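You operate a simulated robot arm through the tools that you are given. There is no shell and no other tool. Be economical: measure what you need, move in short steps, check, and stop when the job is done.

The job below is to be done with a simulated robot arm. You get a single attempt, and the scene is never put back.

TASK
Take the blue sprinkler and leave it in the green seed tray on the green workbench. Stack the brown box labelled "ties" from the white counter on top of the brown box that says "labels". Put the seed packet marked "basil" from the tray table on the blue saucer and the seed packet that says "pansy" on the blue table. Fetch the pink sponge and set it in the orange crate. Open the left white drawer, fetch the paper roll from there and set it on the narrow bench and shut the drawer again. Do these in any order.

It is judged by the outcome, as a careful person would: the job done as asked, and still so three seconds after it is handed in. It fails if anything else is knocked over, pushed out of place, dropped, spilled or broken.

THE ROBOT
A 6-joint arm with a fingered hand on a trunk, on a base that drives. Base frame: it is fixed to the floor where the robot stands at the start and does not move with it; the origin is under the middle of the robot, x ahead of it, y to its left, z up. Readings come in cm, rad, newtons and seconds.
With the tool pointing down near the work surface it reaches from about 50 to 96 cm from the robot's upright axis, wherever it stands. Its first joint turns from -2.897 to 2.897 rad. Places, roughly: blue saucer (12x11x3 cm) [320, 270, 80]; blue sprinkler [75, 25, 100]; blue table [90, 280, 80]; brown box [325, -375, 100]; green seed tray (24x17x6 cm) [70, -10, 90]; left white drawer [310, -430, 80]; narrow bench [110, -440, 70]; orange crate (37x22x9 cm) [-180, -470, 80]; paper roll (8x8x3 cm) [320, -450, 70]; pink sponge (10x7x4 cm) [110, -300, 80]; seed packet [325, 275, 75]. Payload 5 kg.
The TCP is the grasp point between the finger pads, 4.3 cm short of the fingertips. In the tool frame z runs along the fingers and y along their closing line. The gripper opens to 14.4 cm. The gripper's body begins 5 cm behind the TCP. The gripper is a hand of 5 fingers: y runs from the thumb to the fingers, the wrist lies at [-2.1, -13.3, -23.3] in the tool frame, and closing takes about 1.5 s.
Orientation is that of the tool frame in the base frame, as a unit quaternion [w, x, y, z]. With the fingers straight down and the wrist toward the robot, the tool's x, y and z point along [0, 1, 0], [1, 0, 0] and [0, 0, -1] of the base frame.

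THE INTERFACE
- The arm moves only by the tool play_rows. Its argument "deltas" is a list of rows, each a list of 2 entries, a list of its own where there are three numbers: the shift along the tool's x, y, z in m, then the turn, a rotation vector about the tool's x, y, z in rad. In form: [[[tx, ty, tz], [ax, ay, az]], ...]. A call has 1 to 10 rows; each row is the pose to reach, as a shift and turn from the pose commanded when the call began, along the tool's axes at that moment. "grip" is the opening, from 0 (shut) to 1 (fully open), set as the call begins (left out, the last holds). Each row takes 0.2 s and may step no farther than 5 cm and 0.15 rad from the row before; otherwise, or with a gripper value out of range, the whole call is refused. Where a pose cannot be reached the arm comes as near as it can. A force on the tool above 40 N (or 10 N above the force at the start of the call, whichever is more), or a blocked arm, ends the call early, and 0.2 s more pass. Each finger travels about 7.2 cm/s and halts on what it meets, pressing with about 22 N; the grip force reading is that of the motor and also rises with nothing between the fingers. The clock runs only during rows and for 0.2 s after the last one: add rows that repeat a pose to give the fingers time. It gives the time, the measured TCP pose, the force on the tool (base axes), the opening and the grip force at its end, in the units of the frame above (readings bear some noise), with the torque about the TCP (base axes, N m) and any sound that the robot's microphone picked up.
- Cameras (640 x 400 px; columns grow to the right, rows downward): "scene" is now at [2.91, 13.84, 149.44]; the picture's right is [-0.19, -0.98, 0.00], its down [-0.51, 0.10, -0.86] and it looks along [0.84, -0.16, -0.51] (base axes); focal length 252 px, centre (320, 200). "wrist" rides on the gripper at [8.6, -10.8, -16.8] in the tool frame; the picture's right is [-0.80, 0.28, -0.53], its down [-0.54, -0.73, 0.42] and it looks along [-0.27, 0.63, 0.73] (tool axes); focal length 275 px, centre (320, 200). There is no depth. A picture from a camera that has moved, and an enlarged one, comes with that camera's place and axes in the base frame and with its lens.
- grab_frame(camera): a new picture of that camera. No time passes.
- raise_lower(by): slides the trunk up (or, below 0, down) by that many cm; the arm and the scene camera ride with it, the base frame stays. It gives what a move gives, with no picture.
- base_move(legs): drives the robot by 1 to 6 legs, each [ahead, left, turn to the left] in cm, cm and rad, along the robot's own axes; the way and the turn of a leg run together, so that a leg with both is an arc; at most 150 cm and 3.142 rad a leg. The arm and the cameras ride along, it lands a little off, and it stops where it bumps. It gives what a move gives.
- set_fingers(index, middle, ring, little, thumb_bend, thumb_turn): sets how far each is bent, from 0 (flat) to 100 (curled in); at 30 the hand is open as for a grip, at 70 the pads meet at the TCP. One left out holds its place. A second passes; each finger stops where it meets its share of the squeeze, and holds until it gets a number again. A gripper value or a shape takes the hand back. It gives what a move gives, with no picture; readings hold the bend of each and the force on index, middle, ring, little, thumb and palm. thumb_turn goes from beside the hand (0) to across from the fingers (100), as for a grip.
- grasp_type(shape): the hand has 5 fingers and takes this shape, open, in about a second: jaw (thumb against the fingers, like two jaws); tri (thumb and two fingers); tip (a fingertip pinch); poke (one finger out to press); point (the index stretched); flat (the hand flat); cup (the hand cupped); fist (a fist). The gripper value then closes the fingers along that shape, each until it touches; the sizes above hold for jaw. It gives what a move gives, with no picture.
- aim_head(pan, tilt): turns the head with the scene camera to pan (to the left, within 2.705 rad either way) and tilt (down, from -0.506 to 1.204), counted from straight ahead of the robot. It gives what a move gives.
- inspect(camera, box): a new picture of the part [left, top, right, bottom] of that camera's present view, enlarged. No time passes.
- hand_in(): hands the job in; it is judged then, once.

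Go step by step. Nothing tells you exact positions but the pictures and the camera data: compare them with the known pose of the tool, close in by small moves and look again before you grip or let go. The budget is 207 turns and 180 pictures, counting those below and the enlarged ones. Unless the task says otherwise, let go and move clear before handing in, and close with one line.

The tools are called after ">>>" as a command line: name --argument value ..., lists and objects as JSON in quotes. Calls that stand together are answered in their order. play_rows: Moves the arm, as the interface text tells. Its arguments: {"type":"object","properties":{"deltas":{"type":"array","items":{"type":"array"}},"grip":{"type":"number"}},"required":["deltas"]} The other tools are called the same way: raise_lower (by) slides the trunk up or down; grasp_type (shape) gives the hand a shape; set_fingers (index, middle, ring, little, thumb_bend, thumb_turn) moves the fingers one by one; base_move (legs) drives the base; aim_head (pan, tilt) turns the head that bears the scene camera; grab_frame (camera) takes a picture; inspect (camera, box) takes an enlarged picture of a part of a camera's view; hand_in () hands the job in.

At the start:

```text
time: 0.0
position: [50.92, -4.48, 128.0]
ee_rot: [0.0, 0.706, 0.708, 0.0]
wrist_force: [-0.3, 0.6, 0.3]
ft_torque: [-0.01, 0.0, 0.02]
gripper_width: 14.38
grasp_force: 0.1
shape: jaw
bend: [30.0, 30.0, 30.0, 30.0, 30.0, 98.0]
finger forces: [0.0, 0.0, 0.0, 0.1, 0.0, 0.1]
trunk travel left (down, up): [-40.0, 19.0]
robot x, y, heading: [0.37, 0.09, -0.005]
head pan, tilt: [-0.187, 0.541]
```

scene: 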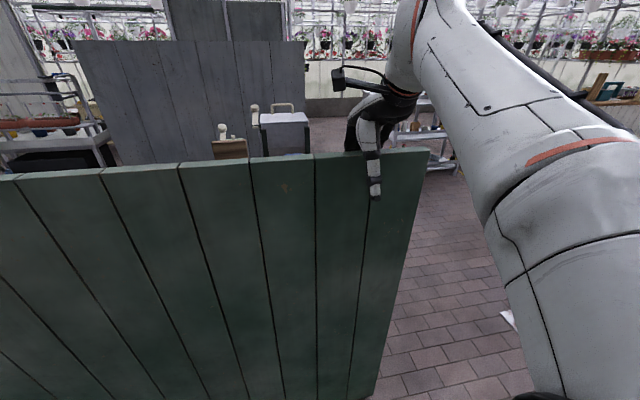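
wrist: 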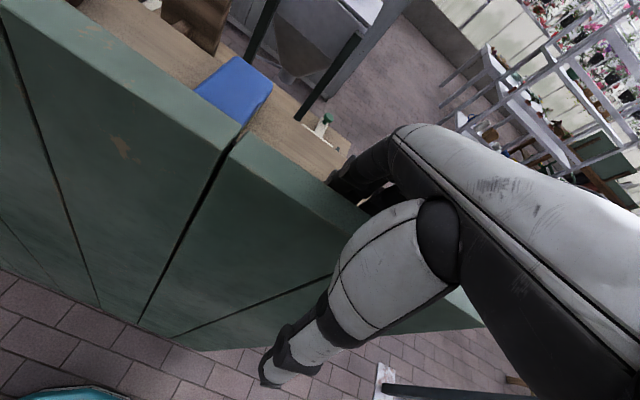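

A green screen stands right in front of me, hiding the workbench behind it. I'll raise the trunk and look around first.

>>> raise_lower --by 19

>>> aim_head --pan 0.3 --tilt 0.6

>>> grab_frame --camera "scene"

>>> grab_frame --camera "wrist"

```text
time: 2.1
position: [50.91, -4.45, 147.0]
ee_rot: [0.0, 0.707, 0.707, 0.0]
wrist_force: [-0.5, -0.9, 0.6]
ft_torque: [0.03, 0.02, 0.0]
gripper_width: 14.35
grasp_force: 0.0
shape: jaw
bend: [30.0, 30.0, 30.0, 30.0, 30.0, 98.0]
finger forces: [0.0, 0.0, 0.1, 0.0, 0.0, 0.0]
trunk travel left (down, up): [-59.0, 0.0]
robot x, y, heading: [-0.04, 0.21, -0.002]
head pan, tilt: [-0.187, 0.541]
```

```text
time: 3.0
position: [50.97, -4.41, 146.99]
ee_rot: [0.0, 0.708, 0.707, 0.0]
wrist_force: [0.1, -0.5, 0.8]
ft_torque: [0.0, 0.0, -0.01]
gripper_width: 14.36
grasp_force: 0.1
shape: jaw
bend: [30.0, 30.0, 30.0, 30.0, 30.0, 98.0]
finger forces: [0.0, 0.0, 0.1, 0.0, 0.0, 0.1]
trunk travel left (down, up): [-59.0, 0.0]
robot x, y, heading: [-0.34, 0.09, 0.0]
head pan, tilt: [0.3, 0.6]
```

```text
177 pictures are left
camera scene: at [2.51, 18.12, 167.91], right [0.29, -0.96, 0.0], down [-0.54, -0.17, -0.83], along [0.79, 0.24, -0.56], focal length 252 px, centre (320, 200)
```

scene: 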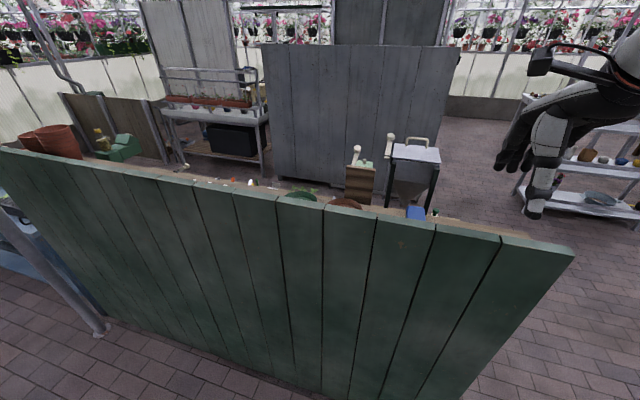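

```text
176 pictures are left
camera wrist: at [40.04, 4.25, 163.67], right [0.28, -0.8, 0.53], down [-0.73, -0.54, -0.42], along [0.63, -0.27, -0.73], focal length 275 px, centre (320, 200)
```

wrist: 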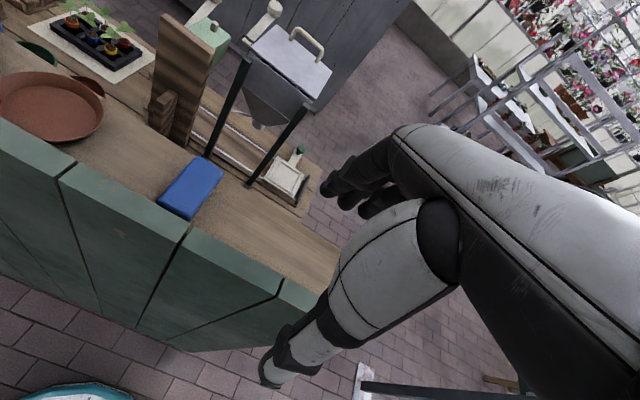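

The bench top shows behind the green board; I'll look around the whole room to place things.

>>> aim_head --pan 1.3 --tilt 0.5

>>> grab_frame --camera "scene"

>>> aim_head --pan 2.6 --tilt 0.5

>>> grab_frame --camera "scene"

>>> aim_head --pan -1.0 --tilt 0.5

>>> grab_frame --camera "scene"

>>> aim_head --pan -2.2 --tilt 0.5

>>> grab_frame --camera "scene"

```text
time: 4.3
position: [50.94, -4.38, 147.0]
ee_rot: [0.0, 0.707, 0.708, -0.001]
wrist_force: [0.6, 0.9, -0.4]
ft_torque: [0.02, 0.03, 0.02]
gripper_width: 14.34
grasp_force: 0.2
shape: jaw
bend: [30.0, 30.0, 30.0, 30.0, 30.0, 98.0]
finger forces: [0.0, 0.1, 0.0, 0.0, 0.0, 0.0]
trunk travel left (down, up): [-59.0, 0.0]
robot x, y, heading: [-0.11, -0.24, -0.0]
head pan, tilt: [1.3, 0.499]
```

```text
175 pictures are left
camera scene: at [-3.5, 24.28, 168.82], right [0.96, -0.27, 0.0], down [-0.13, -0.46, -0.88], along [0.24, 0.85, -0.48], focal length 252 px, centre (320, 200)
```

scene: 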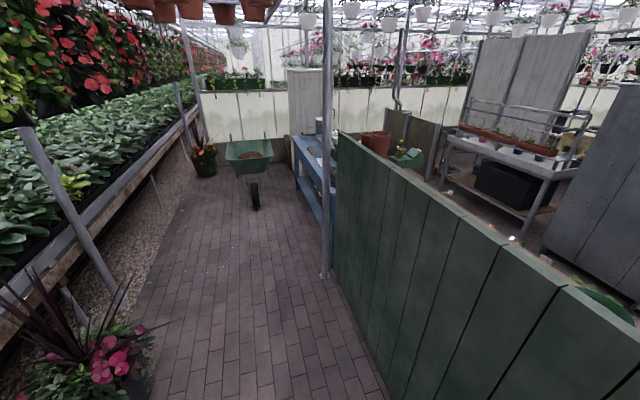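

```text
time: 5.7
position: [51.0, -4.5, 147.0]
ee_rot: [0.0, 0.707, 0.707, -0.001]
wrist_force: [-0.1, -0.5, -0.2]
ft_torque: [0.01, 0.0, -0.02]
gripper_width: 14.35
grasp_force: 0.2
shape: jaw
bend: [30.0, 30.0, 30.0, 30.0, 30.0, 98.0]
finger forces: [0.0, 0.1, 0.0, 0.0, 0.1, 0.0]
trunk travel left (down, up): [-59.0, 0.0]
robot x, y, heading: [-0.22, -0.13, -0.0]
head pan, tilt: [2.601, 0.499]
```

```text
174 pictures are left
camera scene: at [-13.73, 20.21, 168.82], right [0.52, 0.86, 0.0], down [0.41, -0.25, -0.88], along [-0.75, 0.45, -0.48], focal length 252 px, centre (320, 200)
```

scene: 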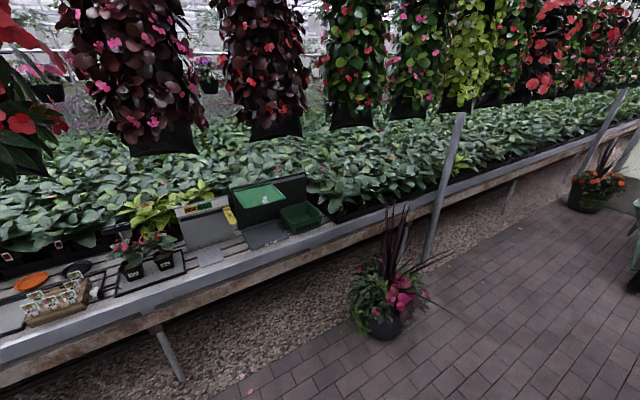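

```text
time: 8.7
position: [51.0, -4.58, 147.0]
ee_rot: [0.0, 0.707, 0.707, 0.0]
wrist_force: [0.2, 0.2, 0.0]
ft_torque: [0.0, 0.02, 0.02]
gripper_width: 14.39
grasp_force: 0.0
shape: jaw
bend: [30.0, 30.0, 30.0, 30.0, 30.0, 98.0]
finger forces: [0.1, 0.0, 0.1, 0.0, 0.0, 0.0]
trunk travel left (down, up): [-59.0, 0.0]
robot x, y, heading: [0.06, -0.14, 0.0]
head pan, tilt: [-1.0, 0.499]
```

```text
173 pictures are left
camera scene: at [-1.02, 7.86, 168.82], right [-0.84, -0.54, 0.0], down [-0.26, 0.4, -0.88], along [0.47, -0.74, -0.48], focal length 252 px, centre (320, 200)
```

scene: 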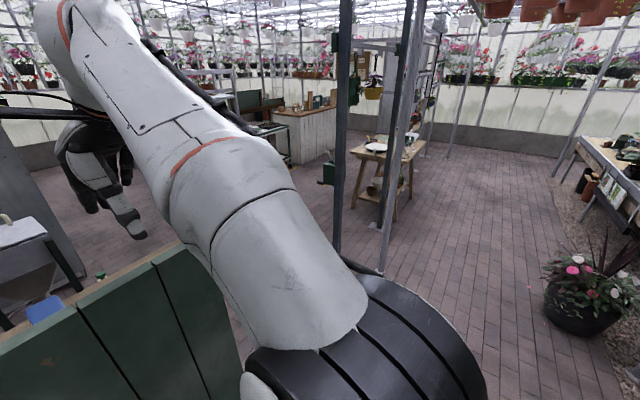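

```text
time: 10.1
position: [51.03, -4.54, 147.03]
ee_rot: [0.0, 0.707, 0.707, 0.001]
wrist_force: [-0.1, -0.7, -0.2]
ft_torque: [0.0, 0.02, 0.03]
gripper_width: 14.35
grasp_force: 0.2
shape: jaw
bend: [30.0, 30.0, 30.0, 30.0, 30.0, 98.0]
finger forces: [0.0, 0.1, 0.0, 0.0, 0.0, 0.1]
trunk travel left (down, up): [-59.0, 0.0]
robot x, y, heading: [0.01, 0.15, 0.0]
head pan, tilt: [-2.201, 0.499]
```

```text
172 pictures are left
camera scene: at [-11.29, 8.16, 168.82], right [-0.81, 0.59, 0.0], down [0.28, 0.39, -0.88], along [-0.52, -0.71, -0.48], focal length 252 px, centre (320, 200)
```

scene: 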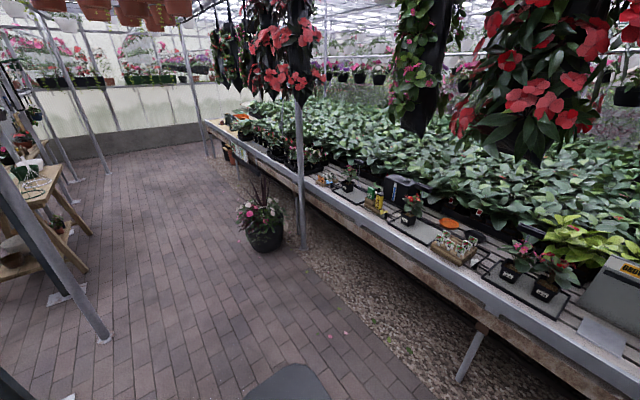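

The bench top holds a brown saucer, a blue block and other items. I'll slide the hand left to see the bench with the wrist camera.

>>> play_rows --deltas '[[[0.04, 0, 0], [0, 0, 0]], [[0.08, 0, 0], [0, 0, 0]], [[0.12, 0, 0], [0, 0, 0]], [[0.16, 0, 0], [0, 0, 0]], [[0.2, 0, 0], [0, 0, 0]], [[0.24, 0, 0], [0, 0, 0]], [[0.28, 0, 0], [0, 0, 0]]]'

>>> grab_frame --camera "wrist"

>>> aim_head --pan 0.0 --tilt 0.4

>>> grab_frame --camera "scene"

```text
time: 11.7
position: [51.01, 23.34, 146.87]
ee_rot: [0.0, 0.707, 0.707, -0.001]
wrist_force: [0.0, 0.3, -1.1]
ft_torque: [-0.03, -0.01, -0.03]
gripper_width: 14.36
grasp_force: 0.1
shape: jaw
bend: [30.0, 30.0, 30.0, 30.0, 30.0, 98.0]
finger forces: [0.1, 0.0, 0.0, 0.1, 0.0, 0.0]
trunk travel left (down, up): [-59.0, 0.0]
robot x, y, heading: [0.13, 0.03, 0.001]
head pan, tilt: [-2.201, 0.499]
```

```text
171 pictures are left
camera wrist: at [40.11, 32.05, 163.54], right [0.28, -0.8, 0.53], down [-0.73, -0.54, -0.42], along [0.63, -0.27, -0.73], focal length 275 px, centre (320, 200)
```

wrist: 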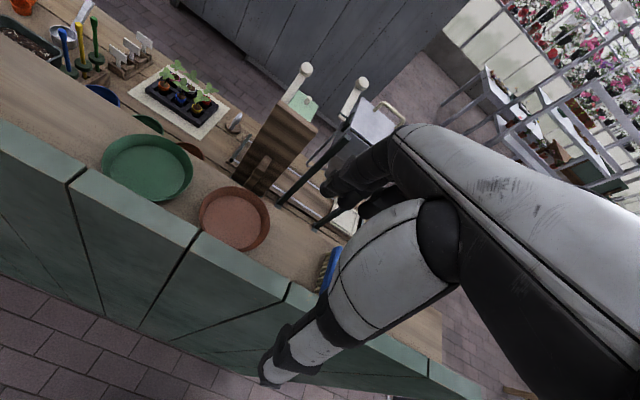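

```text
time: 13.8
position: [51.05, 23.08, 146.93]
ee_rot: [-0.001, 0.707, 0.707, 0.001]
wrist_force: [0.6, -0.3, 0.2]
ft_torque: [-0.05, -0.01, 0.02]
gripper_width: 14.36
grasp_force: 0.1
shape: jaw
bend: [30.0, 30.0, 30.0, 30.0, 30.0, 98.0]
finger forces: [0.0, 0.0, 0.0, 0.0, 0.1, 0.0]
trunk travel left (down, up): [-59.0, 0.0]
robot x, y, heading: [0.22, -0.16, 0.002]
head pan, tilt: [0.0, 0.4]
```

```text
170 pictures are left
camera scene: at [3.33, 15.52, 169.73], right [0.0, -1.0, 0.0], down [-0.39, 0.0, -0.92], along [0.92, 0.0, -0.39], focal length 252 px, centre (320, 200)
```

scene: 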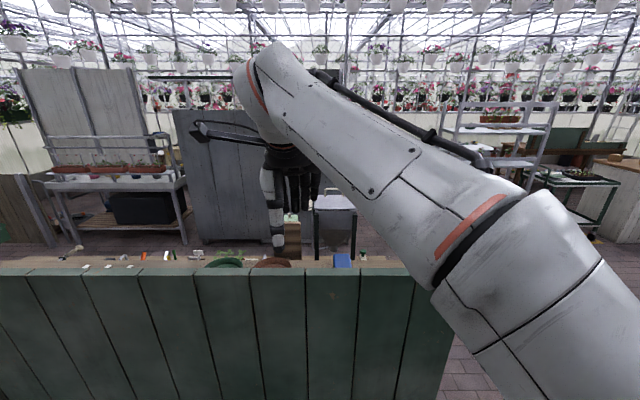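

The green board appears to be the back of the potting bench (top near z≈130), so the real worktop is probably on its far side. I'll look at the right-hand way around.

>>> aim_head --pan -0.75 --tilt 0.7

>>> grab_frame --camera "scene"

>>> aim_head --pan -1.5 --tilt 0.6

>>> grab_frame --camera "scene"

```text
time: 14.9
position: [50.97, 23.15, 146.99]
ee_rot: [0.0, 0.708, 0.707, 0.0]
wrist_force: [-0.6, -0.4, 1.1]
ft_torque: [0.02, -0.01, -0.03]
gripper_width: 14.4
grasp_force: 0.1
shape: jaw
bend: [30.0, 30.0, 30.0, 30.0, 30.0, 98.0]
finger forces: [0.0, 0.0, 0.1, 0.0, 0.0, 0.1]
trunk travel left (down, up): [-59.0, 0.0]
robot x, y, heading: [-0.14, -0.06, -0.002]
head pan, tilt: [-0.75, 0.7]
```

```text
169 pictures are left
camera scene: at [0.28, 9.73, 167.05], right [-0.68, -0.73, 0.0], down [-0.47, 0.44, -0.77], along [0.56, -0.52, -0.64], focal length 252 px, centre (320, 200)
```

scene: 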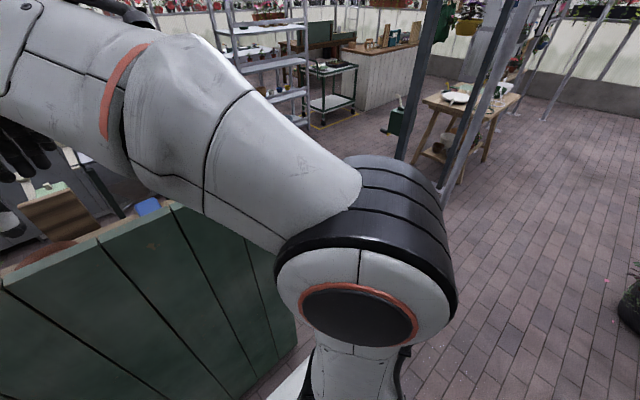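

```text
time: 16.0
position: [51.1, 23.15, 146.8]
ee_rot: [0.0, 0.707, 0.707, 0.0]
wrist_force: [0.5, -0.2, 0.2]
ft_torque: [0.04, 0.01, 0.01]
gripper_width: 14.36
grasp_force: 0.1
shape: jaw
bend: [30.0, 30.0, 30.0, 30.0, 30.0, 98.0]
finger forces: [0.0, 0.0, 0.1, 0.1, 0.0, 0.0]
trunk travel left (down, up): [-59.0, 0.0]
robot x, y, heading: [-0.07, 0.15, 0.001]
head pan, tilt: [-1.499, 0.6]
```

```text
168 pictures are left
camera scene: at [-5.3, 6.71, 167.91], right [-1.0, -0.07, 0.0], down [-0.04, 0.56, -0.83], along [0.06, -0.82, -0.56], focal length 252 px, centre (320, 200)
```

scene: 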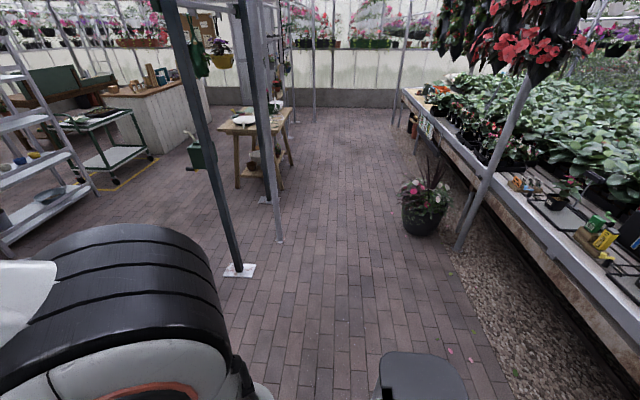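

There's a post foot near (72,-130) and the bench ends about y=-20. I'll back off a bit, strafe right, and look along the far side of the bench.

>>> base_move --legs '[[-20, 0, 0], [0, -75, 0]]'

>>> aim_head --pan 0.3 --tilt 0.6

>>> grab_frame --camera "scene"

>>> grab_frame --camera "wrist"

```text
time: 21.3
position: [30.59, -52.22, 146.92]
ee_rot: [0.0, 0.705, 0.709, 0.0]
wrist_force: [0.2, -0.3, -0.7]
ft_torque: [0.04, 0.0, -0.03]
gripper_width: 14.35
grasp_force: 0.1
shape: jaw
bend: [30.0, 30.0, 30.0, 30.0, 30.0, 98.0]
finger forces: [0.0, 0.1, 0.1, 0.1, 0.1, 0.0]
trunk travel left (down, up): [-59.0, 0.0]
robot x, y, heading: [-20.22, -75.53, 0.007]
head pan, tilt: [-1.499, 0.6]
```

```text
time: 23.1
position: [30.59, -52.18, 146.82]
ee_rot: [-0.001, 0.706, 0.709, 0.0]
wrist_force: [-0.5, -0.1, -0.4]
ft_torque: [0.05, 0.03, 0.01]
gripper_width: 14.34
grasp_force: 0.0
shape: jaw
bend: [30.0, 30.0, 30.0, 30.0, 30.0, 98.0]
finger forces: [0.0, 0.0, 0.0, 0.0, 0.1, 0.1]
trunk travel left (down, up): [-59.0, 0.0]
robot x, y, heading: [-19.91, -75.39, 0.004]
head pan, tilt: [0.3, 0.6]
```

```text
167 pictures are left
camera scene: at [-17.88, -57.38, 167.91], right [0.3, -0.95, 0.0], down [-0.54, -0.17, -0.83], along [0.79, 0.25, -0.56], focal length 252 px, centre (320, 200)
```

scene: 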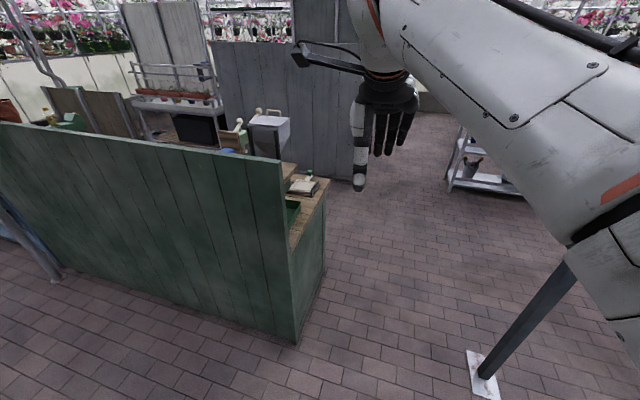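

```text
166 pictures are left
camera wrist: at [19.62, -43.45, 163.57], right [0.29, -0.8, 0.53], down [-0.72, -0.55, -0.42], along [0.63, -0.26, -0.73], focal length 275 px, centre (320, 200)
```

wrist: 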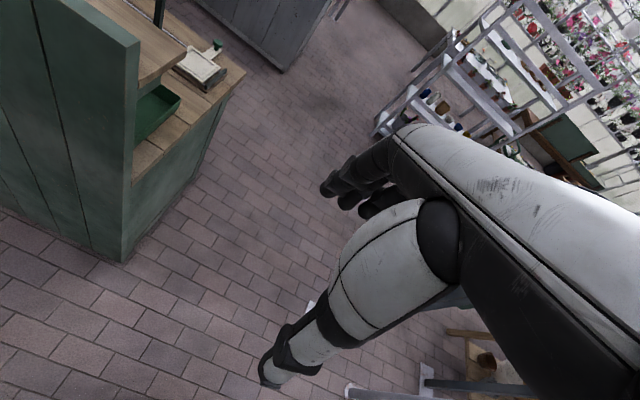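

Now the layout is clear: a green seed tray sits on the lower worktop under a shelf at the bench's right end. I'll drive forward beside the end and turn to look from the far side.

>>> base_move --legs '[[120, 0, 0], [0, 0, 0.8]]'

>>> aim_head --pan 0.6 --tilt 0.6

>>> grab_frame --camera "scene"

>>> aim_head --pan -0.6 --tilt 0.6

>>> grab_frame --camera "scene"

```text
time: 31.2
position: [117.33, -22.89, 146.78]
ee_rot: [0.0, 0.378, 0.926, 0.0]
wrist_force: [-0.2, -0.5, -0.3]
ft_torque: [0.02, 0.04, -0.01]
gripper_width: 14.38
grasp_force: 0.0
shape: jaw
bend: [30.0, 30.0, 30.0, 30.0, 30.0, 98.0]
finger forces: [0.1, 0.0, 0.1, 0.0, 0.0, 0.0]
trunk travel left (down, up): [-59.0, 0.0]
robot x, y, heading: [97.95, -75.4, 0.793]
head pan, tilt: [0.3, 0.6]
```

```text
time: 32.0
position: [117.41, -22.89, 146.87]
ee_rot: [-0.001, 0.379, 0.925, 0.0]
wrist_force: [0.2, 0.4, 0.5]
ft_torque: [0.0, -0.03, 0.02]
gripper_width: 14.4
grasp_force: 0.2
shape: jaw
bend: [30.0, 30.0, 30.0, 30.0, 30.0, 98.0]
finger forces: [0.0, 0.0, 0.0, 0.1, 0.0, 0.0]
trunk travel left (down, up): [-59.0, 0.0]
robot x, y, heading: [98.07, -75.29, 0.792]
head pan, tilt: [0.6, 0.6]
```

```text
165 pictures are left
camera scene: at [84.39, -60.24, 167.91], right [0.98, -0.18, 0.0], down [-0.1, -0.56, -0.83], along [0.15, 0.81, -0.56], focal length 252 px, centre (320, 200)
```

scene: 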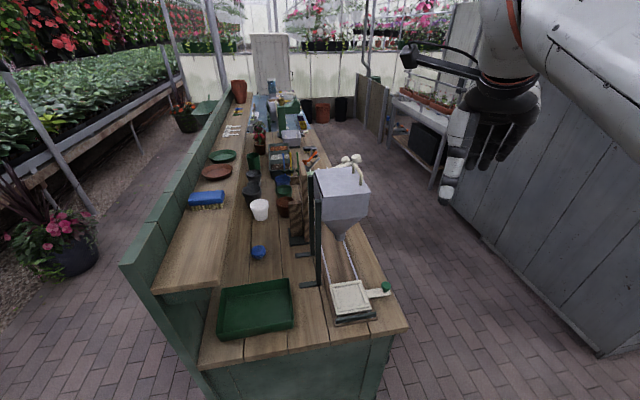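

```text
time: 33.4
position: [117.35, -22.96, 146.85]
ee_rot: [0.0, 0.378, 0.926, 0.0]
wrist_force: [0.4, -0.9, 0.1]
ft_torque: [-0.04, -0.01, -0.02]
gripper_width: 14.39
grasp_force: 0.0
shape: jaw
bend: [30.0, 30.0, 30.0, 30.0, 30.0, 98.0]
finger forces: [0.0, 0.0, 0.0, 0.1, 0.0, 0.0]
trunk travel left (down, up): [-59.0, 0.0]
robot x, y, heading: [97.97, -75.6, 0.791]
head pan, tilt: [-0.6, 0.6]
```

```text
164 pictures are left
camera scene: at [91.51, -67.23, 167.91], right [0.19, -0.98, 0.0], down [-0.55, -0.11, -0.83], along [0.81, 0.16, -0.56], focal length 252 px, centre (320, 200)
```

scene: 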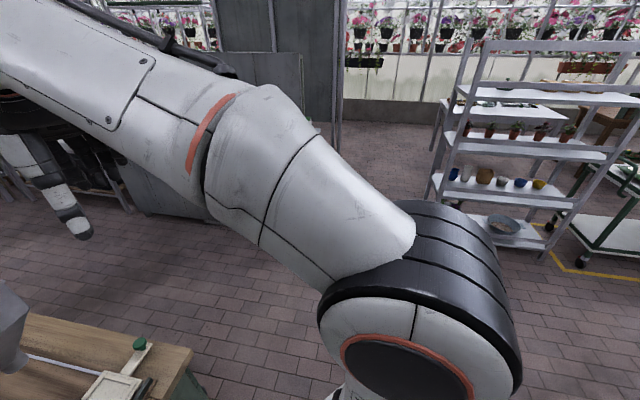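

The green tray is at the near end of the worktop, with a small blue item just beyond it. I'll look closer.

>>> aim_head --pan 0.6 --tilt 0.75

>>> inspect --camera "scene" --box '[120, 60, 440, 260]'

>>> inspect --camera "scene" --box '[180, 180, 340, 280]'

```text
time: 34.8
position: [117.35, -22.87, 146.88]
ee_rot: [0.001, 0.379, 0.925, 0.0]
wrist_force: [-0.7, 0.0, 0.7]
ft_torque: [0.01, 0.01, 0.01]
gripper_width: 14.38
grasp_force: 0.0
shape: jaw
bend: [30.0, 30.0, 30.0, 30.0, 30.0, 98.0]
finger forces: [0.1, 0.0, 0.0, 0.0, 0.1, 0.0]
trunk travel left (down, up): [-59.0, 0.0]
robot x, y, heading: [97.87, -75.51, 0.795]
head pan, tilt: [0.6, 0.75]
```

```text
2.00 times, centred on (280, 160) of scene
camera zoom: at [84.3, -60.78, 166.62], right [0.98, -0.18, 0.0], down [-0.12, -0.67, -0.73], along [0.13, 0.72, -0.68], focal length 505 px, centre (400, 280)
```

zoom: 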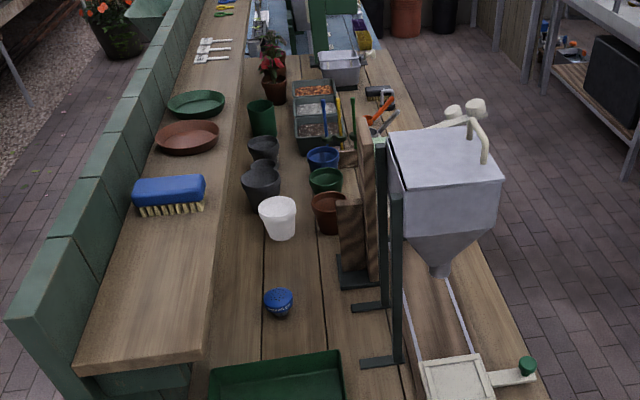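

```text
4.00 times, centred on (260, 230) of scene
camera zoom: at [84.3, -60.78, 166.62], right [0.98, -0.18, 0.0], down [-0.12, -0.67, -0.73], along [0.13, 0.72, -0.68], focal length 1009 px, centre (560, 80)
```

zoom: 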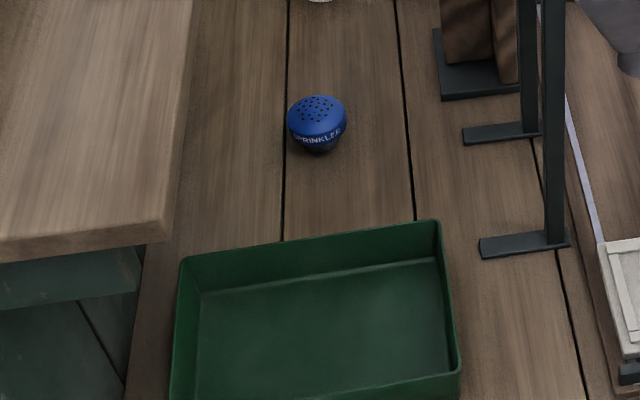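

The small blue item reads "SPRINKLER"; it stands near (72,17) just beyond the tray, between the shelf edge (x≈69) and the hopper legs (x≈88). I'll centre the hand, then face the bench end squarely.

>>> play_rows --deltas '[[[-0.05, 0, -0.01], [0, 0, 0]], [[-0.1, 0, -0.02], [0, 0, 0]], [[-0.15, 0, -0.03], [0, 0, 0]], [[-0.2, 0, -0.04], [0, 0, 0]], [[-0.235, 0, -0.05], [0, 0, 0]]]'

>>> base_move --legs '[[0, 0, 0.778], [0, 20, 0], [10, 0, 0]]'

>>> aim_head --pan 0.0 --tilt 0.75

>>> grab_frame --camera "scene"

>>> grab_frame --camera "wrist"

```text
refused: row 1 steps farther than a row can; nothing moved
```

```text
time: 39.2
position: [54.69, -14.52, 146.8]
ee_rot: [0.0, -0.002, 1.0, -0.001]
wrist_force: [-0.5, 0.6, 0.4]
ft_torque: [-0.06, 0.01, 0.06]
gripper_width: 14.36
grasp_force: 0.0
shape: jaw
bend: [30.0, 30.0, 30.0, 30.0, 30.0, 98.0]
finger forces: [0.0, 0.0, 0.0, 0.0, 0.0, 0.1]
trunk travel left (down, up): [-59.0, 0.0]
robot x, y, heading: [78.41, -65.2, 1.579]
head pan, tilt: [0.6, 0.75]
```

```text
time: 40.2
position: [54.65, -14.66, 146.87]
ee_rot: [0.0, -0.003, 1.0, 0.0]
wrist_force: [0.0, 0.0, 0.0]
ft_torque: [-0.01, -0.01, -0.01]
gripper_width: 14.36
grasp_force: 0.0
shape: jaw
bend: [30.0, 30.0, 30.0, 30.0, 30.0, 98.0]
finger forces: [0.0, 0.0, 0.1, 0.0, 0.0, 0.0]
trunk travel left (down, up): [-59.0, 0.0]
robot x, y, heading: [78.31, -65.55, 1.573]
head pan, tilt: [0.0, 0.75]
```

```text
161 pictures are left
camera scene: at [62.5, -63.4, 166.62], right [1.0, 0.01, 0.0], down [0.0, -0.68, -0.73], along [0.0, 0.73, -0.68], focal length 252 px, centre (320, 200)
```

scene: 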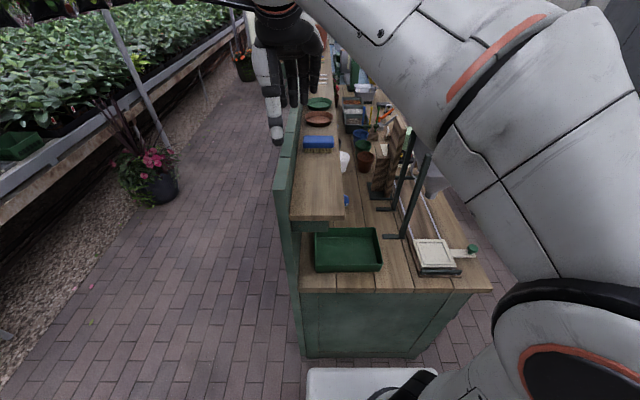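

```text
160 pictures are left
camera wrist: at [46.01, -25.35, 163.53], right [0.79, 0.29, 0.53], down [0.55, -0.72, -0.42], along [0.27, 0.63, -0.73], focal length 275 px, centre (320, 200)
```

wrist: 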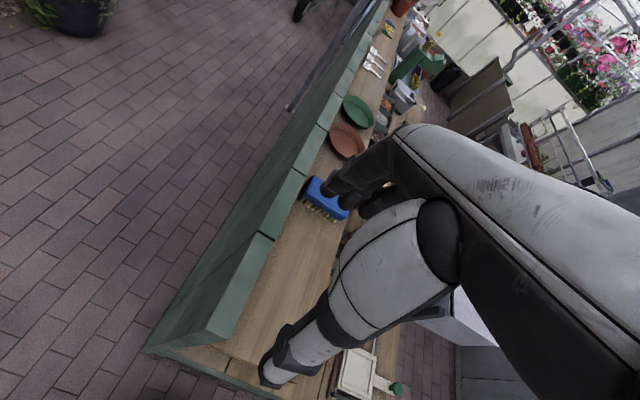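

I'll back off a little and shift right so the head sees the sprinkler unobstructed, with the hand centred.

>>> base_move --legs '[[-12, 0, 0], [0, -9, 0]]'

>>> play_rows --deltas '[[[-0.04, 0, 0], [0, 0, 0]], [[-0.08, 0, 0], [0, 0, 0]], [[-0.12, 0, 0], [0, 0, 0]], [[-0.15, 0, 0], [0, 0, 0]]]'

>>> inspect --camera "scene" --box '[200, 80, 440, 230]'

>>> grab_frame --camera "wrist"

```text
time: 42.1
position: [63.75, -26.31, 146.87]
ee_rot: [0.0, -0.002, 1.0, 0.0]
wrist_force: [0.8, -0.3, 0.7]
ft_torque: [0.03, 0.07, 0.01]
gripper_width: 14.35
grasp_force: 0.1
shape: jaw
bend: [30.0, 30.0, 30.0, 30.0, 30.0, 98.0]
finger forces: [0.1, 0.0, 0.0, 0.1, 0.0, 0.1]
trunk travel left (down, up): [-59.0, 0.0]
robot x, y, heading: [87.12, -77.18, 1.575]
head pan, tilt: [0.0, 0.75]
```

```text
time: 43.1
position: [78.6, -26.29, 146.97]
ee_rot: [0.001, -0.003, 1.0, 0.0]
wrist_force: [-0.4, 0.5, 0.1]
ft_torque: [-0.01, -0.01, 0.03]
gripper_width: 14.38
grasp_force: 0.1
shape: jaw
bend: [30.0, 30.0, 30.0, 30.0, 30.0, 98.0]
finger forces: [0.0, 0.0, 0.1, 0.0, 0.0, 0.1]
trunk travel left (down, up): [-59.0, 0.0]
robot x, y, heading: [87.53, -77.02, 1.575]
head pan, tilt: [0.0, 0.75]
```

```text
2.67 times, centred on (320, 155) of scene
camera zoom: at [71.6, -75.03, 166.63], right [1.0, 0.01, 0.0], down [0.0, -0.68, -0.73], along [0.0, 0.73, -0.68], focal length 673 px, centre (320, 320)
```

zoom: 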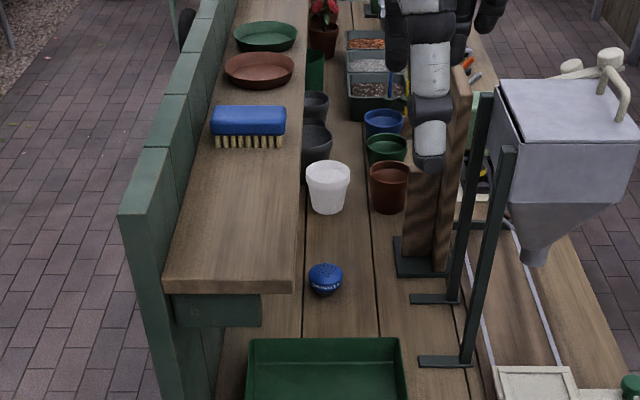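

```text
158 pictures are left
camera wrist: at [69.96, -36.91, 163.7], right [0.79, 0.29, 0.53], down [0.55, -0.72, -0.42], along [0.26, 0.63, -0.73], focal length 275 px, centre (320, 200)
```

wrist: 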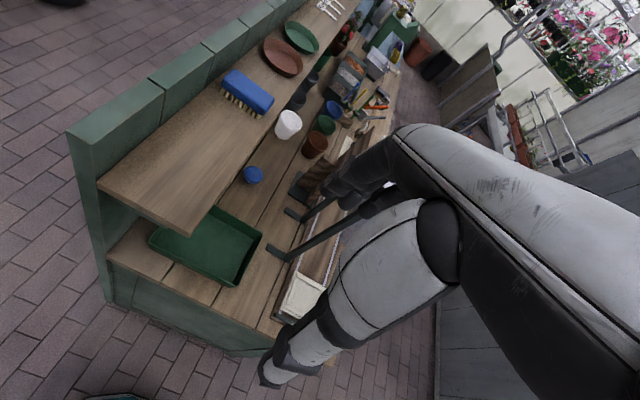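

Sprinkler is about (72.4, 20, 88), bench top ≈85, shelf top ≈119.5 with edge x≈67. I'll pitch and yaw the hand so the wrist camera clears the shelf, then lower.

>>> play_rows --deltas '[[[0.014, 0.016, 0], [-0.0644, 0.0143, -0.1084]], [[0.028, 0.032, 0], [-0.1288, 0.0285, -0.2168]], [[0.042, 0.048, 0], [-0.1932, 0.0428, -0.3252]], [[0.056, 0.063, 0], [-0.2576, 0.057, -0.4336]], [[0.056, 0.063, 0], [-0.2576, 0.057, -0.4336]]]' --grip 0.6

>>> raise_lower --by -40

>>> grab_frame --camera "scene"

>>> grab_frame --camera "wrist"

```text
time: 44.3
position: [73.11, -19.89, 146.95]
ee_rot: [-0.027, -0.218, 0.967, 0.128]
wrist_force: [-1.0, -0.3, -0.1]
ft_torque: [-0.02, 0.0, -0.01]
gripper_width: 8.68
grasp_force: 0.0
shape: jaw
bend: [74.0, 41.0, 38.0, 43.0, 65.0, 100.0]
finger forces: [0.0, 0.0, 0.0, 0.1, 0.0, 0.0]
trunk travel left (down, up): [-59.0, 0.0]
robot x, y, heading: [87.14, -77.24, 1.575]
head pan, tilt: [0.0, 0.75]
```

```text
time: 48.2
position: [73.08, -19.82, 106.93]
ee_rot: [-0.028, -0.217, 0.967, 0.128]
wrist_force: [0.8, 0.7, -0.7]
ft_torque: [-0.04, 0.01, 0.01]
gripper_width: 8.66
grasp_force: 0.1
shape: jaw
bend: [74.0, 41.0, 38.0, 43.0, 65.0, 100.0]
finger forces: [0.0, 0.0, 0.0, 0.1, 0.1, 0.1]
trunk travel left (down, up): [-19.0, 40.0]
robot x, y, heading: [87.0, -77.3, 1.575]
head pan, tilt: [0.0, 0.75]
```

```text
157 pictures are left
camera scene: at [71.55, -75.04, 126.62], right [1.0, 0.01, 0.0], down [0.0, -0.68, -0.73], along [0.0, 0.73, -0.68], focal length 252 px, centre (320, 200)
```

scene: 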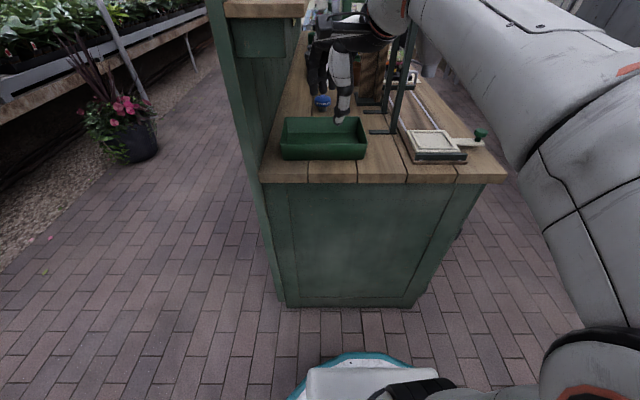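

```text
156 pictures are left
camera wrist: at [71.53, -36.77, 120.27], right [0.66, 0.46, 0.59], down [0.74, -0.3, -0.6], along [-0.1, 0.83, -0.54], focal length 275 px, centre (320, 200)
```

wrist: 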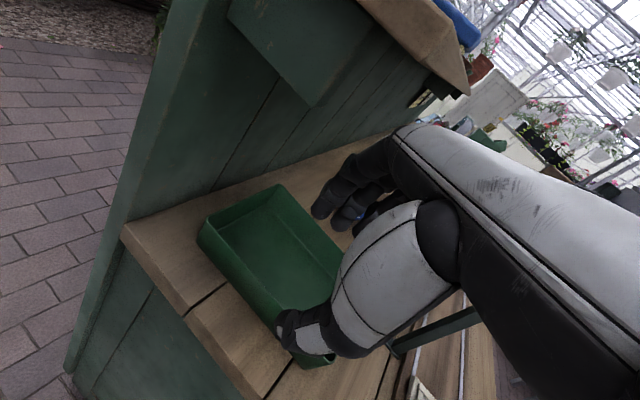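

I'll lower to just above tray-rim height, then drive forward 15 cm so the sprinkler is within reach.

>>> play_rows --deltas '[[[0, -0.011, 0.04], [0, 0, 0]], [[0, -0.021, 0.08], [0, 0, 0]], [[0, -0.021, 0.08], [0, 0, 0]]]'

>>> base_move --legs '[[15, 0, 0]]'

>>> grab_frame --camera "wrist"

>>> grab_frame --camera "scene"

```text
time: 49.0
position: [73.36, -19.67, 98.61]
ee_rot: [-0.029, -0.217, 0.967, 0.127]
wrist_force: [-0.6, 0.3, -0.1]
ft_torque: [-0.04, 0.01, -0.02]
gripper_width: 8.69
grasp_force: 0.0
shape: jaw
bend: [74.0, 41.0, 38.0, 43.0, 65.0, 100.0]
finger forces: [0.1, 0.0, 0.0, 0.0, 0.1, 0.0]
trunk travel left (down, up): [-19.0, 40.0]
robot x, y, heading: [86.87, -77.49, 1.576]
head pan, tilt: [0.0, 0.75]
```

```text
time: 50.3
position: [73.65, -4.7, 98.62]
ee_rot: [-0.028, -0.213, 0.968, 0.127]
wrist_force: [-0.3, -0.2, 0.8]
ft_torque: [0.03, 0.0, -0.01]
gripper_width: 8.66
grasp_force: 0.0
shape: jaw
bend: [74.0, 41.0, 38.0, 43.0, 65.0, 100.0]
finger forces: [0.0, 0.0, 0.0, 0.0, 0.0, 0.0]
trunk travel left (down, up): [-19.0, 40.0]
robot x, y, heading: [86.76, -62.25, 1.572]
head pan, tilt: [0.0, 0.75]
```

```text
155 pictures are left
camera wrist: at [72.01, -21.56, 111.88], right [0.66, 0.46, 0.59], down [0.74, -0.31, -0.6], along [-0.09, 0.83, -0.55], focal length 275 px, centre (320, 200)
```

wrist: 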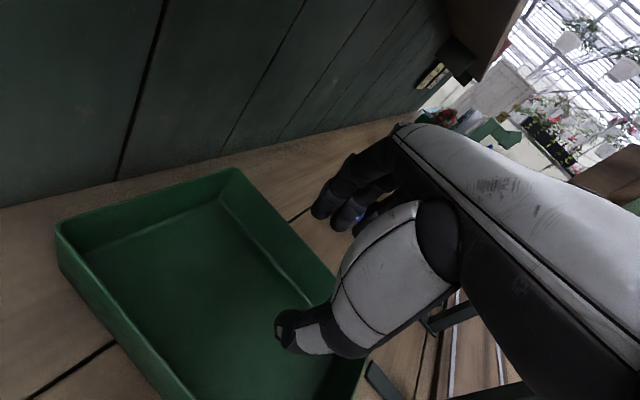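

```text
154 pictures are left
camera scene: at [71.54, -59.96, 126.62], right [1.0, 0.0, 0.0], down [0.0, -0.68, -0.73], along [0.0, 0.73, -0.68], focal length 252 px, centre (320, 200)
```

scene: 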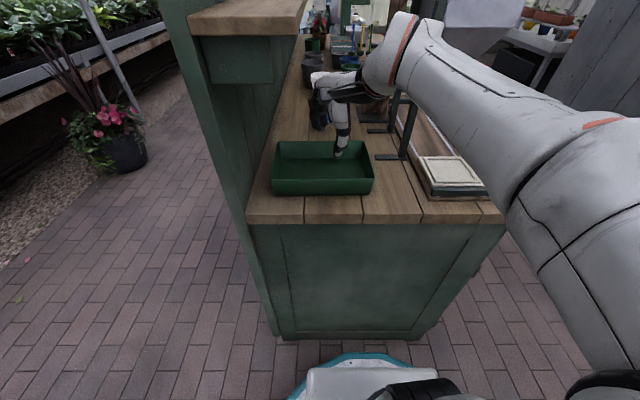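

Tray spans x≈61–85, y≈-11–6 with rim ≈90. I'll advance level over the tray to above the sprinkler.

>>> play_rows --deltas '[[[-0.0154, 0.0369, 0.0099], [0, 0, 0]], [[-0.0307, 0.0739, 0.0198], [0, 0, 0]], [[-0.0461, 0.1108, 0.0298], [0, 0, 0]], [[-0.0615, 0.1477, 0.0397], [0, 0, 0]], [[-0.0768, 0.1847, 0.0496], [0, 0, 0]], [[-0.0922, 0.2216, 0.0595], [0, 0, 0]], [[-0.0922, 0.2216, 0.0595], [0, 0, 0]]]'

>>> grab_frame --camera "wrist"

>>> inspect --camera "scene" --box '[240, 40, 420, 152]'

```text
time: 51.9
position: [72.55, 20.12, 98.32]
ee_rot: [-0.029, -0.213, 0.968, 0.127]
wrist_force: [0.2, 0.1, -0.3]
ft_torque: [-0.01, 0.04, 0.04]
gripper_width: 8.66
grasp_force: 0.0
shape: jaw
bend: [74.0, 41.0, 38.0, 43.0, 65.0, 100.0]
finger forces: [0.0, 0.1, 0.0, 0.1, 0.0, 0.0]
trunk travel left (down, up): [-19.0, 40.0]
robot x, y, heading: [86.92, -62.06, 1.573]
head pan, tilt: [0.0, 0.75]
```

```text
153 pictures are left
camera wrist: at [70.86, 3.23, 111.81], right [0.66, 0.46, 0.59], down [0.74, -0.31, -0.6], along [-0.09, 0.83, -0.55], focal length 275 px, centre (320, 200)
```

wrist: 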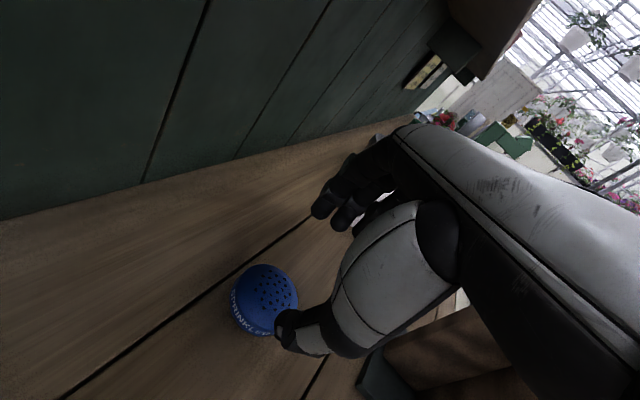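

```text
3.56 times, centred on (330, 96) of scene
camera zoom: at [71.54, -59.92, 126.62], right [1.0, 0.0, 0.0], down [0.0, -0.68, -0.73], along [0.0, 0.73, -0.68], focal length 897 px, centre (284, 570)
```

zoom: 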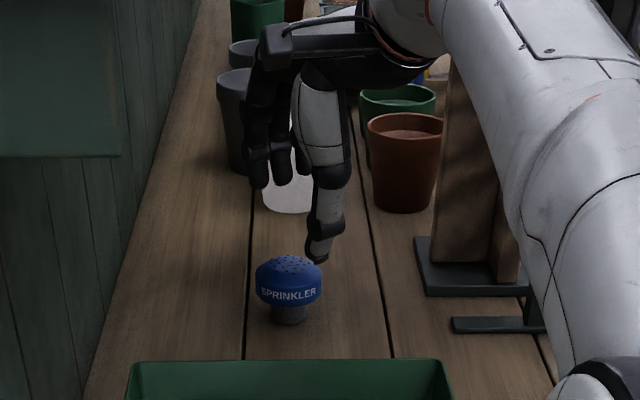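

Sprinkler head is at about (72.0, 19.2, 89), 6 cm wide, nearly centred. I'll descend onto it.

>>> play_rows --deltas '[[[0.0089, -0.006, 0.0], [0, 0, 0]], [[0.0089, -0.015, 0.032], [0, 0, 0]], [[0.0089, -0.0234, 0.0641], [0, 0, 0]], [[0.0089, -0.0234, 0.0641], [0, 0, 0]]]' --grip 0.66

>>> grab_frame --camera "wrist"

>>> inspect --camera "scene" --box '[240, 40, 420, 152]'

```text
time: 52.9
position: [71.82, 19.48, 91.93]
ee_rot: [-0.028, -0.214, 0.968, 0.127]
wrist_force: [-0.9, -0.7, 0.0]
ft_torque: [0.0, -0.03, 0.03]
gripper_width: 9.46
grasp_force: 0.0
shape: jaw
bend: [28.0, 39.0, 36.0, 36.0, 62.0, 100.0]
finger forces: [0.0, 0.1, 0.1, 0.1, 0.3, 0.0]
trunk travel left (down, up): [-19.0, 40.0]
robot x, y, heading: [87.24, -62.18, 1.567]
head pan, tilt: [0.0, 0.75]
```

```text
151 pictures are left
camera wrist: at [70.03, 2.51, 105.2], right [0.66, 0.46, 0.59], down [0.74, -0.31, -0.6], along [-0.09, 0.83, -0.54], focal length 275 px, centre (320, 200)
```

wrist: 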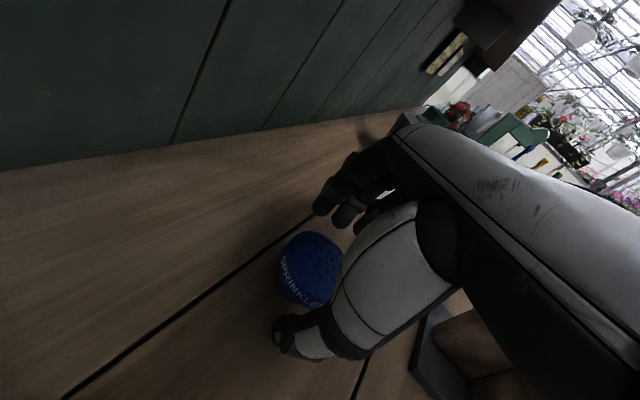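

```text
3.56 times, centred on (330, 96) of scene
camera zoom: at [71.54, -59.95, 126.62], right [1.0, 0.0, 0.0], down [0.0, -0.68, -0.73], along [0.0, 0.73, -0.68], focal length 897 px, centre (284, 570)
```

zoom: 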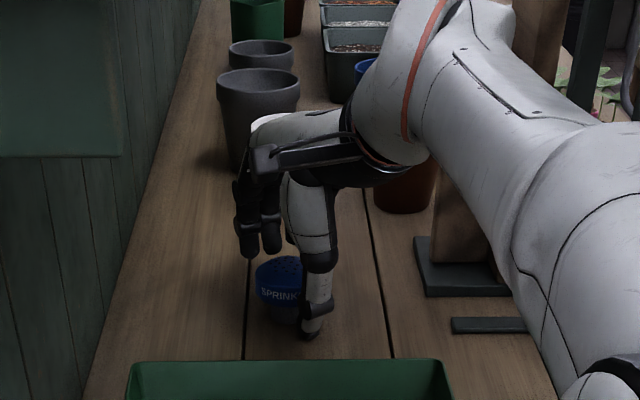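

Thumb and fingers straddle the head. Closing.

>>> play_rows --deltas '[[[0, 0, 0], [0, 0, 0]], [[0, 0, 0], [0, 0, 0]], [[0, 0, 0], [0, 0, 0]], [[0, 0, 0], [0, 0, 0]], [[0, 0, 0], [0, 0, 0]], [[0, 0, 0], [0, 0, 0]], [[0, 0, 0], [0, 0, 0]], [[0, 0, 0], [0, 0, 0]]]' --grip 0.2

>>> inspect --camera "scene" --box '[240, 40, 420, 152]'

```text
time: 54.7
position: [71.67, 19.43, 91.89]
ee_rot: [-0.028, -0.214, 0.968, 0.126]
wrist_force: [0.0, 0.1, 0.2]
ft_torque: [-0.03, -0.04, 0.0]
gripper_width: 5.16
grasp_force: 22.2
shape: jaw
bend: [74.0, 52.0, 53.0, 50.0, 75.0, 100.0]
finger forces: [11.2, 7.1, 0.0, 0.0, 16.1, 0.0]
trunk travel left (down, up): [-19.0, 40.0]
robot x, y, heading: [87.29, -62.5, 1.567]
head pan, tilt: [0.0, 0.75]
```

```text
3.56 times, centred on (330, 96) of scene
camera zoom: at [71.54, -59.94, 126.62], right [1.0, 0.0, 0.0], down [0.0, -0.68, -0.73], along [0.0, 0.73, -0.68], focal length 897 px, centre (284, 570)
```

zoom: 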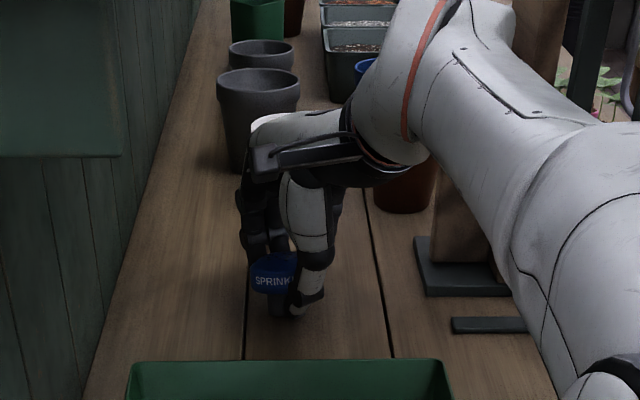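

Held firmly (22 N). I'll lift 7.8 cm and draw it back over the tray centre.

>>> play_rows --deltas '[[[0, 0.0101, -0.0376], [0, 0, 0]], [[0, 0.0202, -0.0753], [0, 0, 0]], [[0, 0.0202, -0.0753], [0, 0, 0]], [[0.0145, -0.0123, -0.084], [0, 0, 0]], [[0.029, -0.0449, -0.0928], [0, 0, 0]], [[0.0434, -0.0774, -0.1015], [0, 0, 0]], [[0.0578, -0.11, -0.1103], [0, 0, 0]], [[0.0723, -0.1425, -0.119], [0, 0, 0]], [[0.0867, -0.175, -0.1278], [0, 0, 0]], [[0.0867, -0.175, -0.1278], [0, 0, 0]]]'

>>> inspect --camera "scene" --box '[220, 60, 440, 198]'

>>> grab_frame --camera "wrist"

```text
time: 56.9
position: [72.62, -2.83, 99.69]
ee_rot: [-0.027, -0.213, 0.968, 0.127]
wrist_force: [-0.5, 0.0, -0.7]
ft_torque: [0.04, -0.05, -0.02]
gripper_width: 5.17
grasp_force: 21.7
shape: jaw
bend: [74.0, 52.0, 53.0, 50.0, 75.0, 100.0]
finger forces: [11.0, 7.1, 0.0, 0.0, 16.1, 0.0]
trunk travel left (down, up): [-19.0, 40.0]
robot x, y, heading: [87.01, -62.34, 1.57]
head pan, tilt: [0.0, 0.75]
```

```text
2.90 times, centred on (330, 129) of scene
camera zoom: at [71.54, -59.96, 126.62], right [1.0, 0.0, 0.0], down [0.0, -0.68, -0.73], along [0.0, 0.73, -0.68], focal length 731 px, centre (291, 406)
```

zoom: 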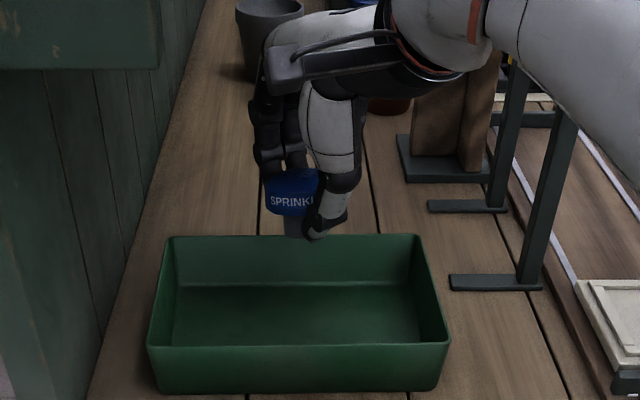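

```text
147 pictures are left
camera wrist: at [70.95, -19.75, 112.96], right [0.66, 0.46, 0.59], down [0.74, -0.31, -0.6], along [-0.09, 0.83, -0.55], focal length 275 px, centre (320, 200)
```

wrist: 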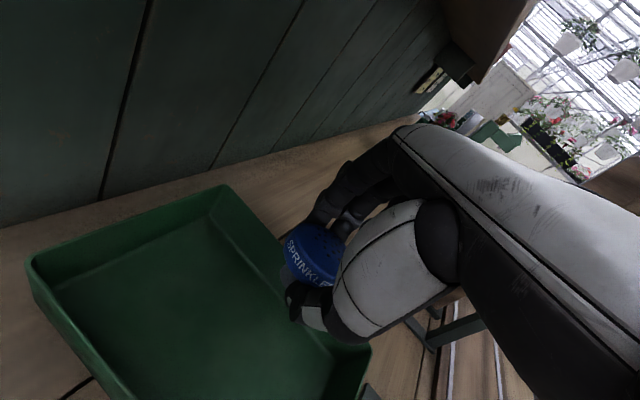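

The tray is centred at about y=-6.5, so I'll go 3.5 cm further back and lower the sprinkler onto its floor.

>>> play_rows --deltas '[[[0.0148, -0.0306, -0.0082], [0, 0, 0]], [[0.0148, -0.0396, 0.0252], [0, 0, 0]], [[0.0148, -0.0485, 0.0555], [0, 0, 0]], [[0.0148, -0.0485, 0.0555], [0, 0, 0]]]'

>>> inspect --camera "scene" --box '[220, 60, 440, 198]'

>>> grab_frame --camera "wrist"

```text
time: 57.9
position: [72.84, -6.45, 92.85]
ee_rot: [-0.028, -0.214, 0.968, 0.127]
wrist_force: [-0.3, 0.4, -0.1]
ft_torque: [-0.02, 0.01, 0.0]
gripper_width: 5.18
grasp_force: 21.8
shape: jaw
bend: [74.0, 52.0, 53.0, 50.0, 75.0, 100.0]
finger forces: [11.1, 7.1, 0.0, 0.1, 16.1, 0.0]
trunk travel left (down, up): [-19.0, 40.0]
robot x, y, heading: [86.98, -61.93, 1.565]
head pan, tilt: [0.0, 0.75]
```

```text
2.90 times, centred on (330, 129) of scene
camera zoom: at [71.54, -59.94, 126.62], right [1.0, 0.0, 0.0], down [0.0, -0.68, -0.73], along [0.0, 0.73, -0.68], focal length 731 px, centre (291, 406)
```

zoom: 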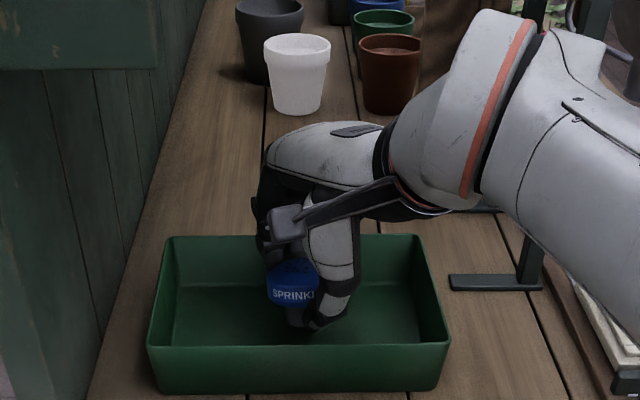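

```text
145 pictures are left
camera wrist: at [71.07, -23.35, 106.28], right [0.67, 0.46, 0.59], down [0.74, -0.31, -0.6], along [-0.09, 0.83, -0.55], focal length 275 px, centre (320, 200)
```

wrist: 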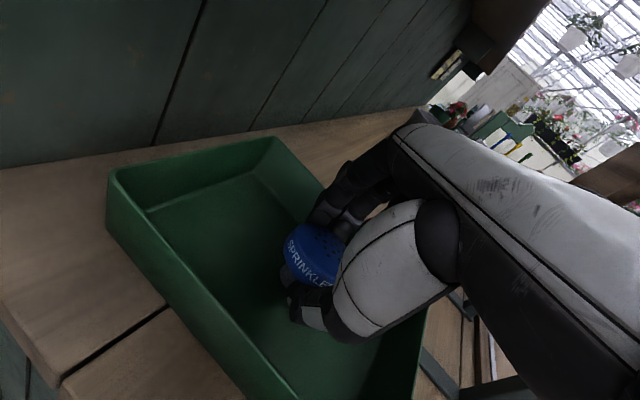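

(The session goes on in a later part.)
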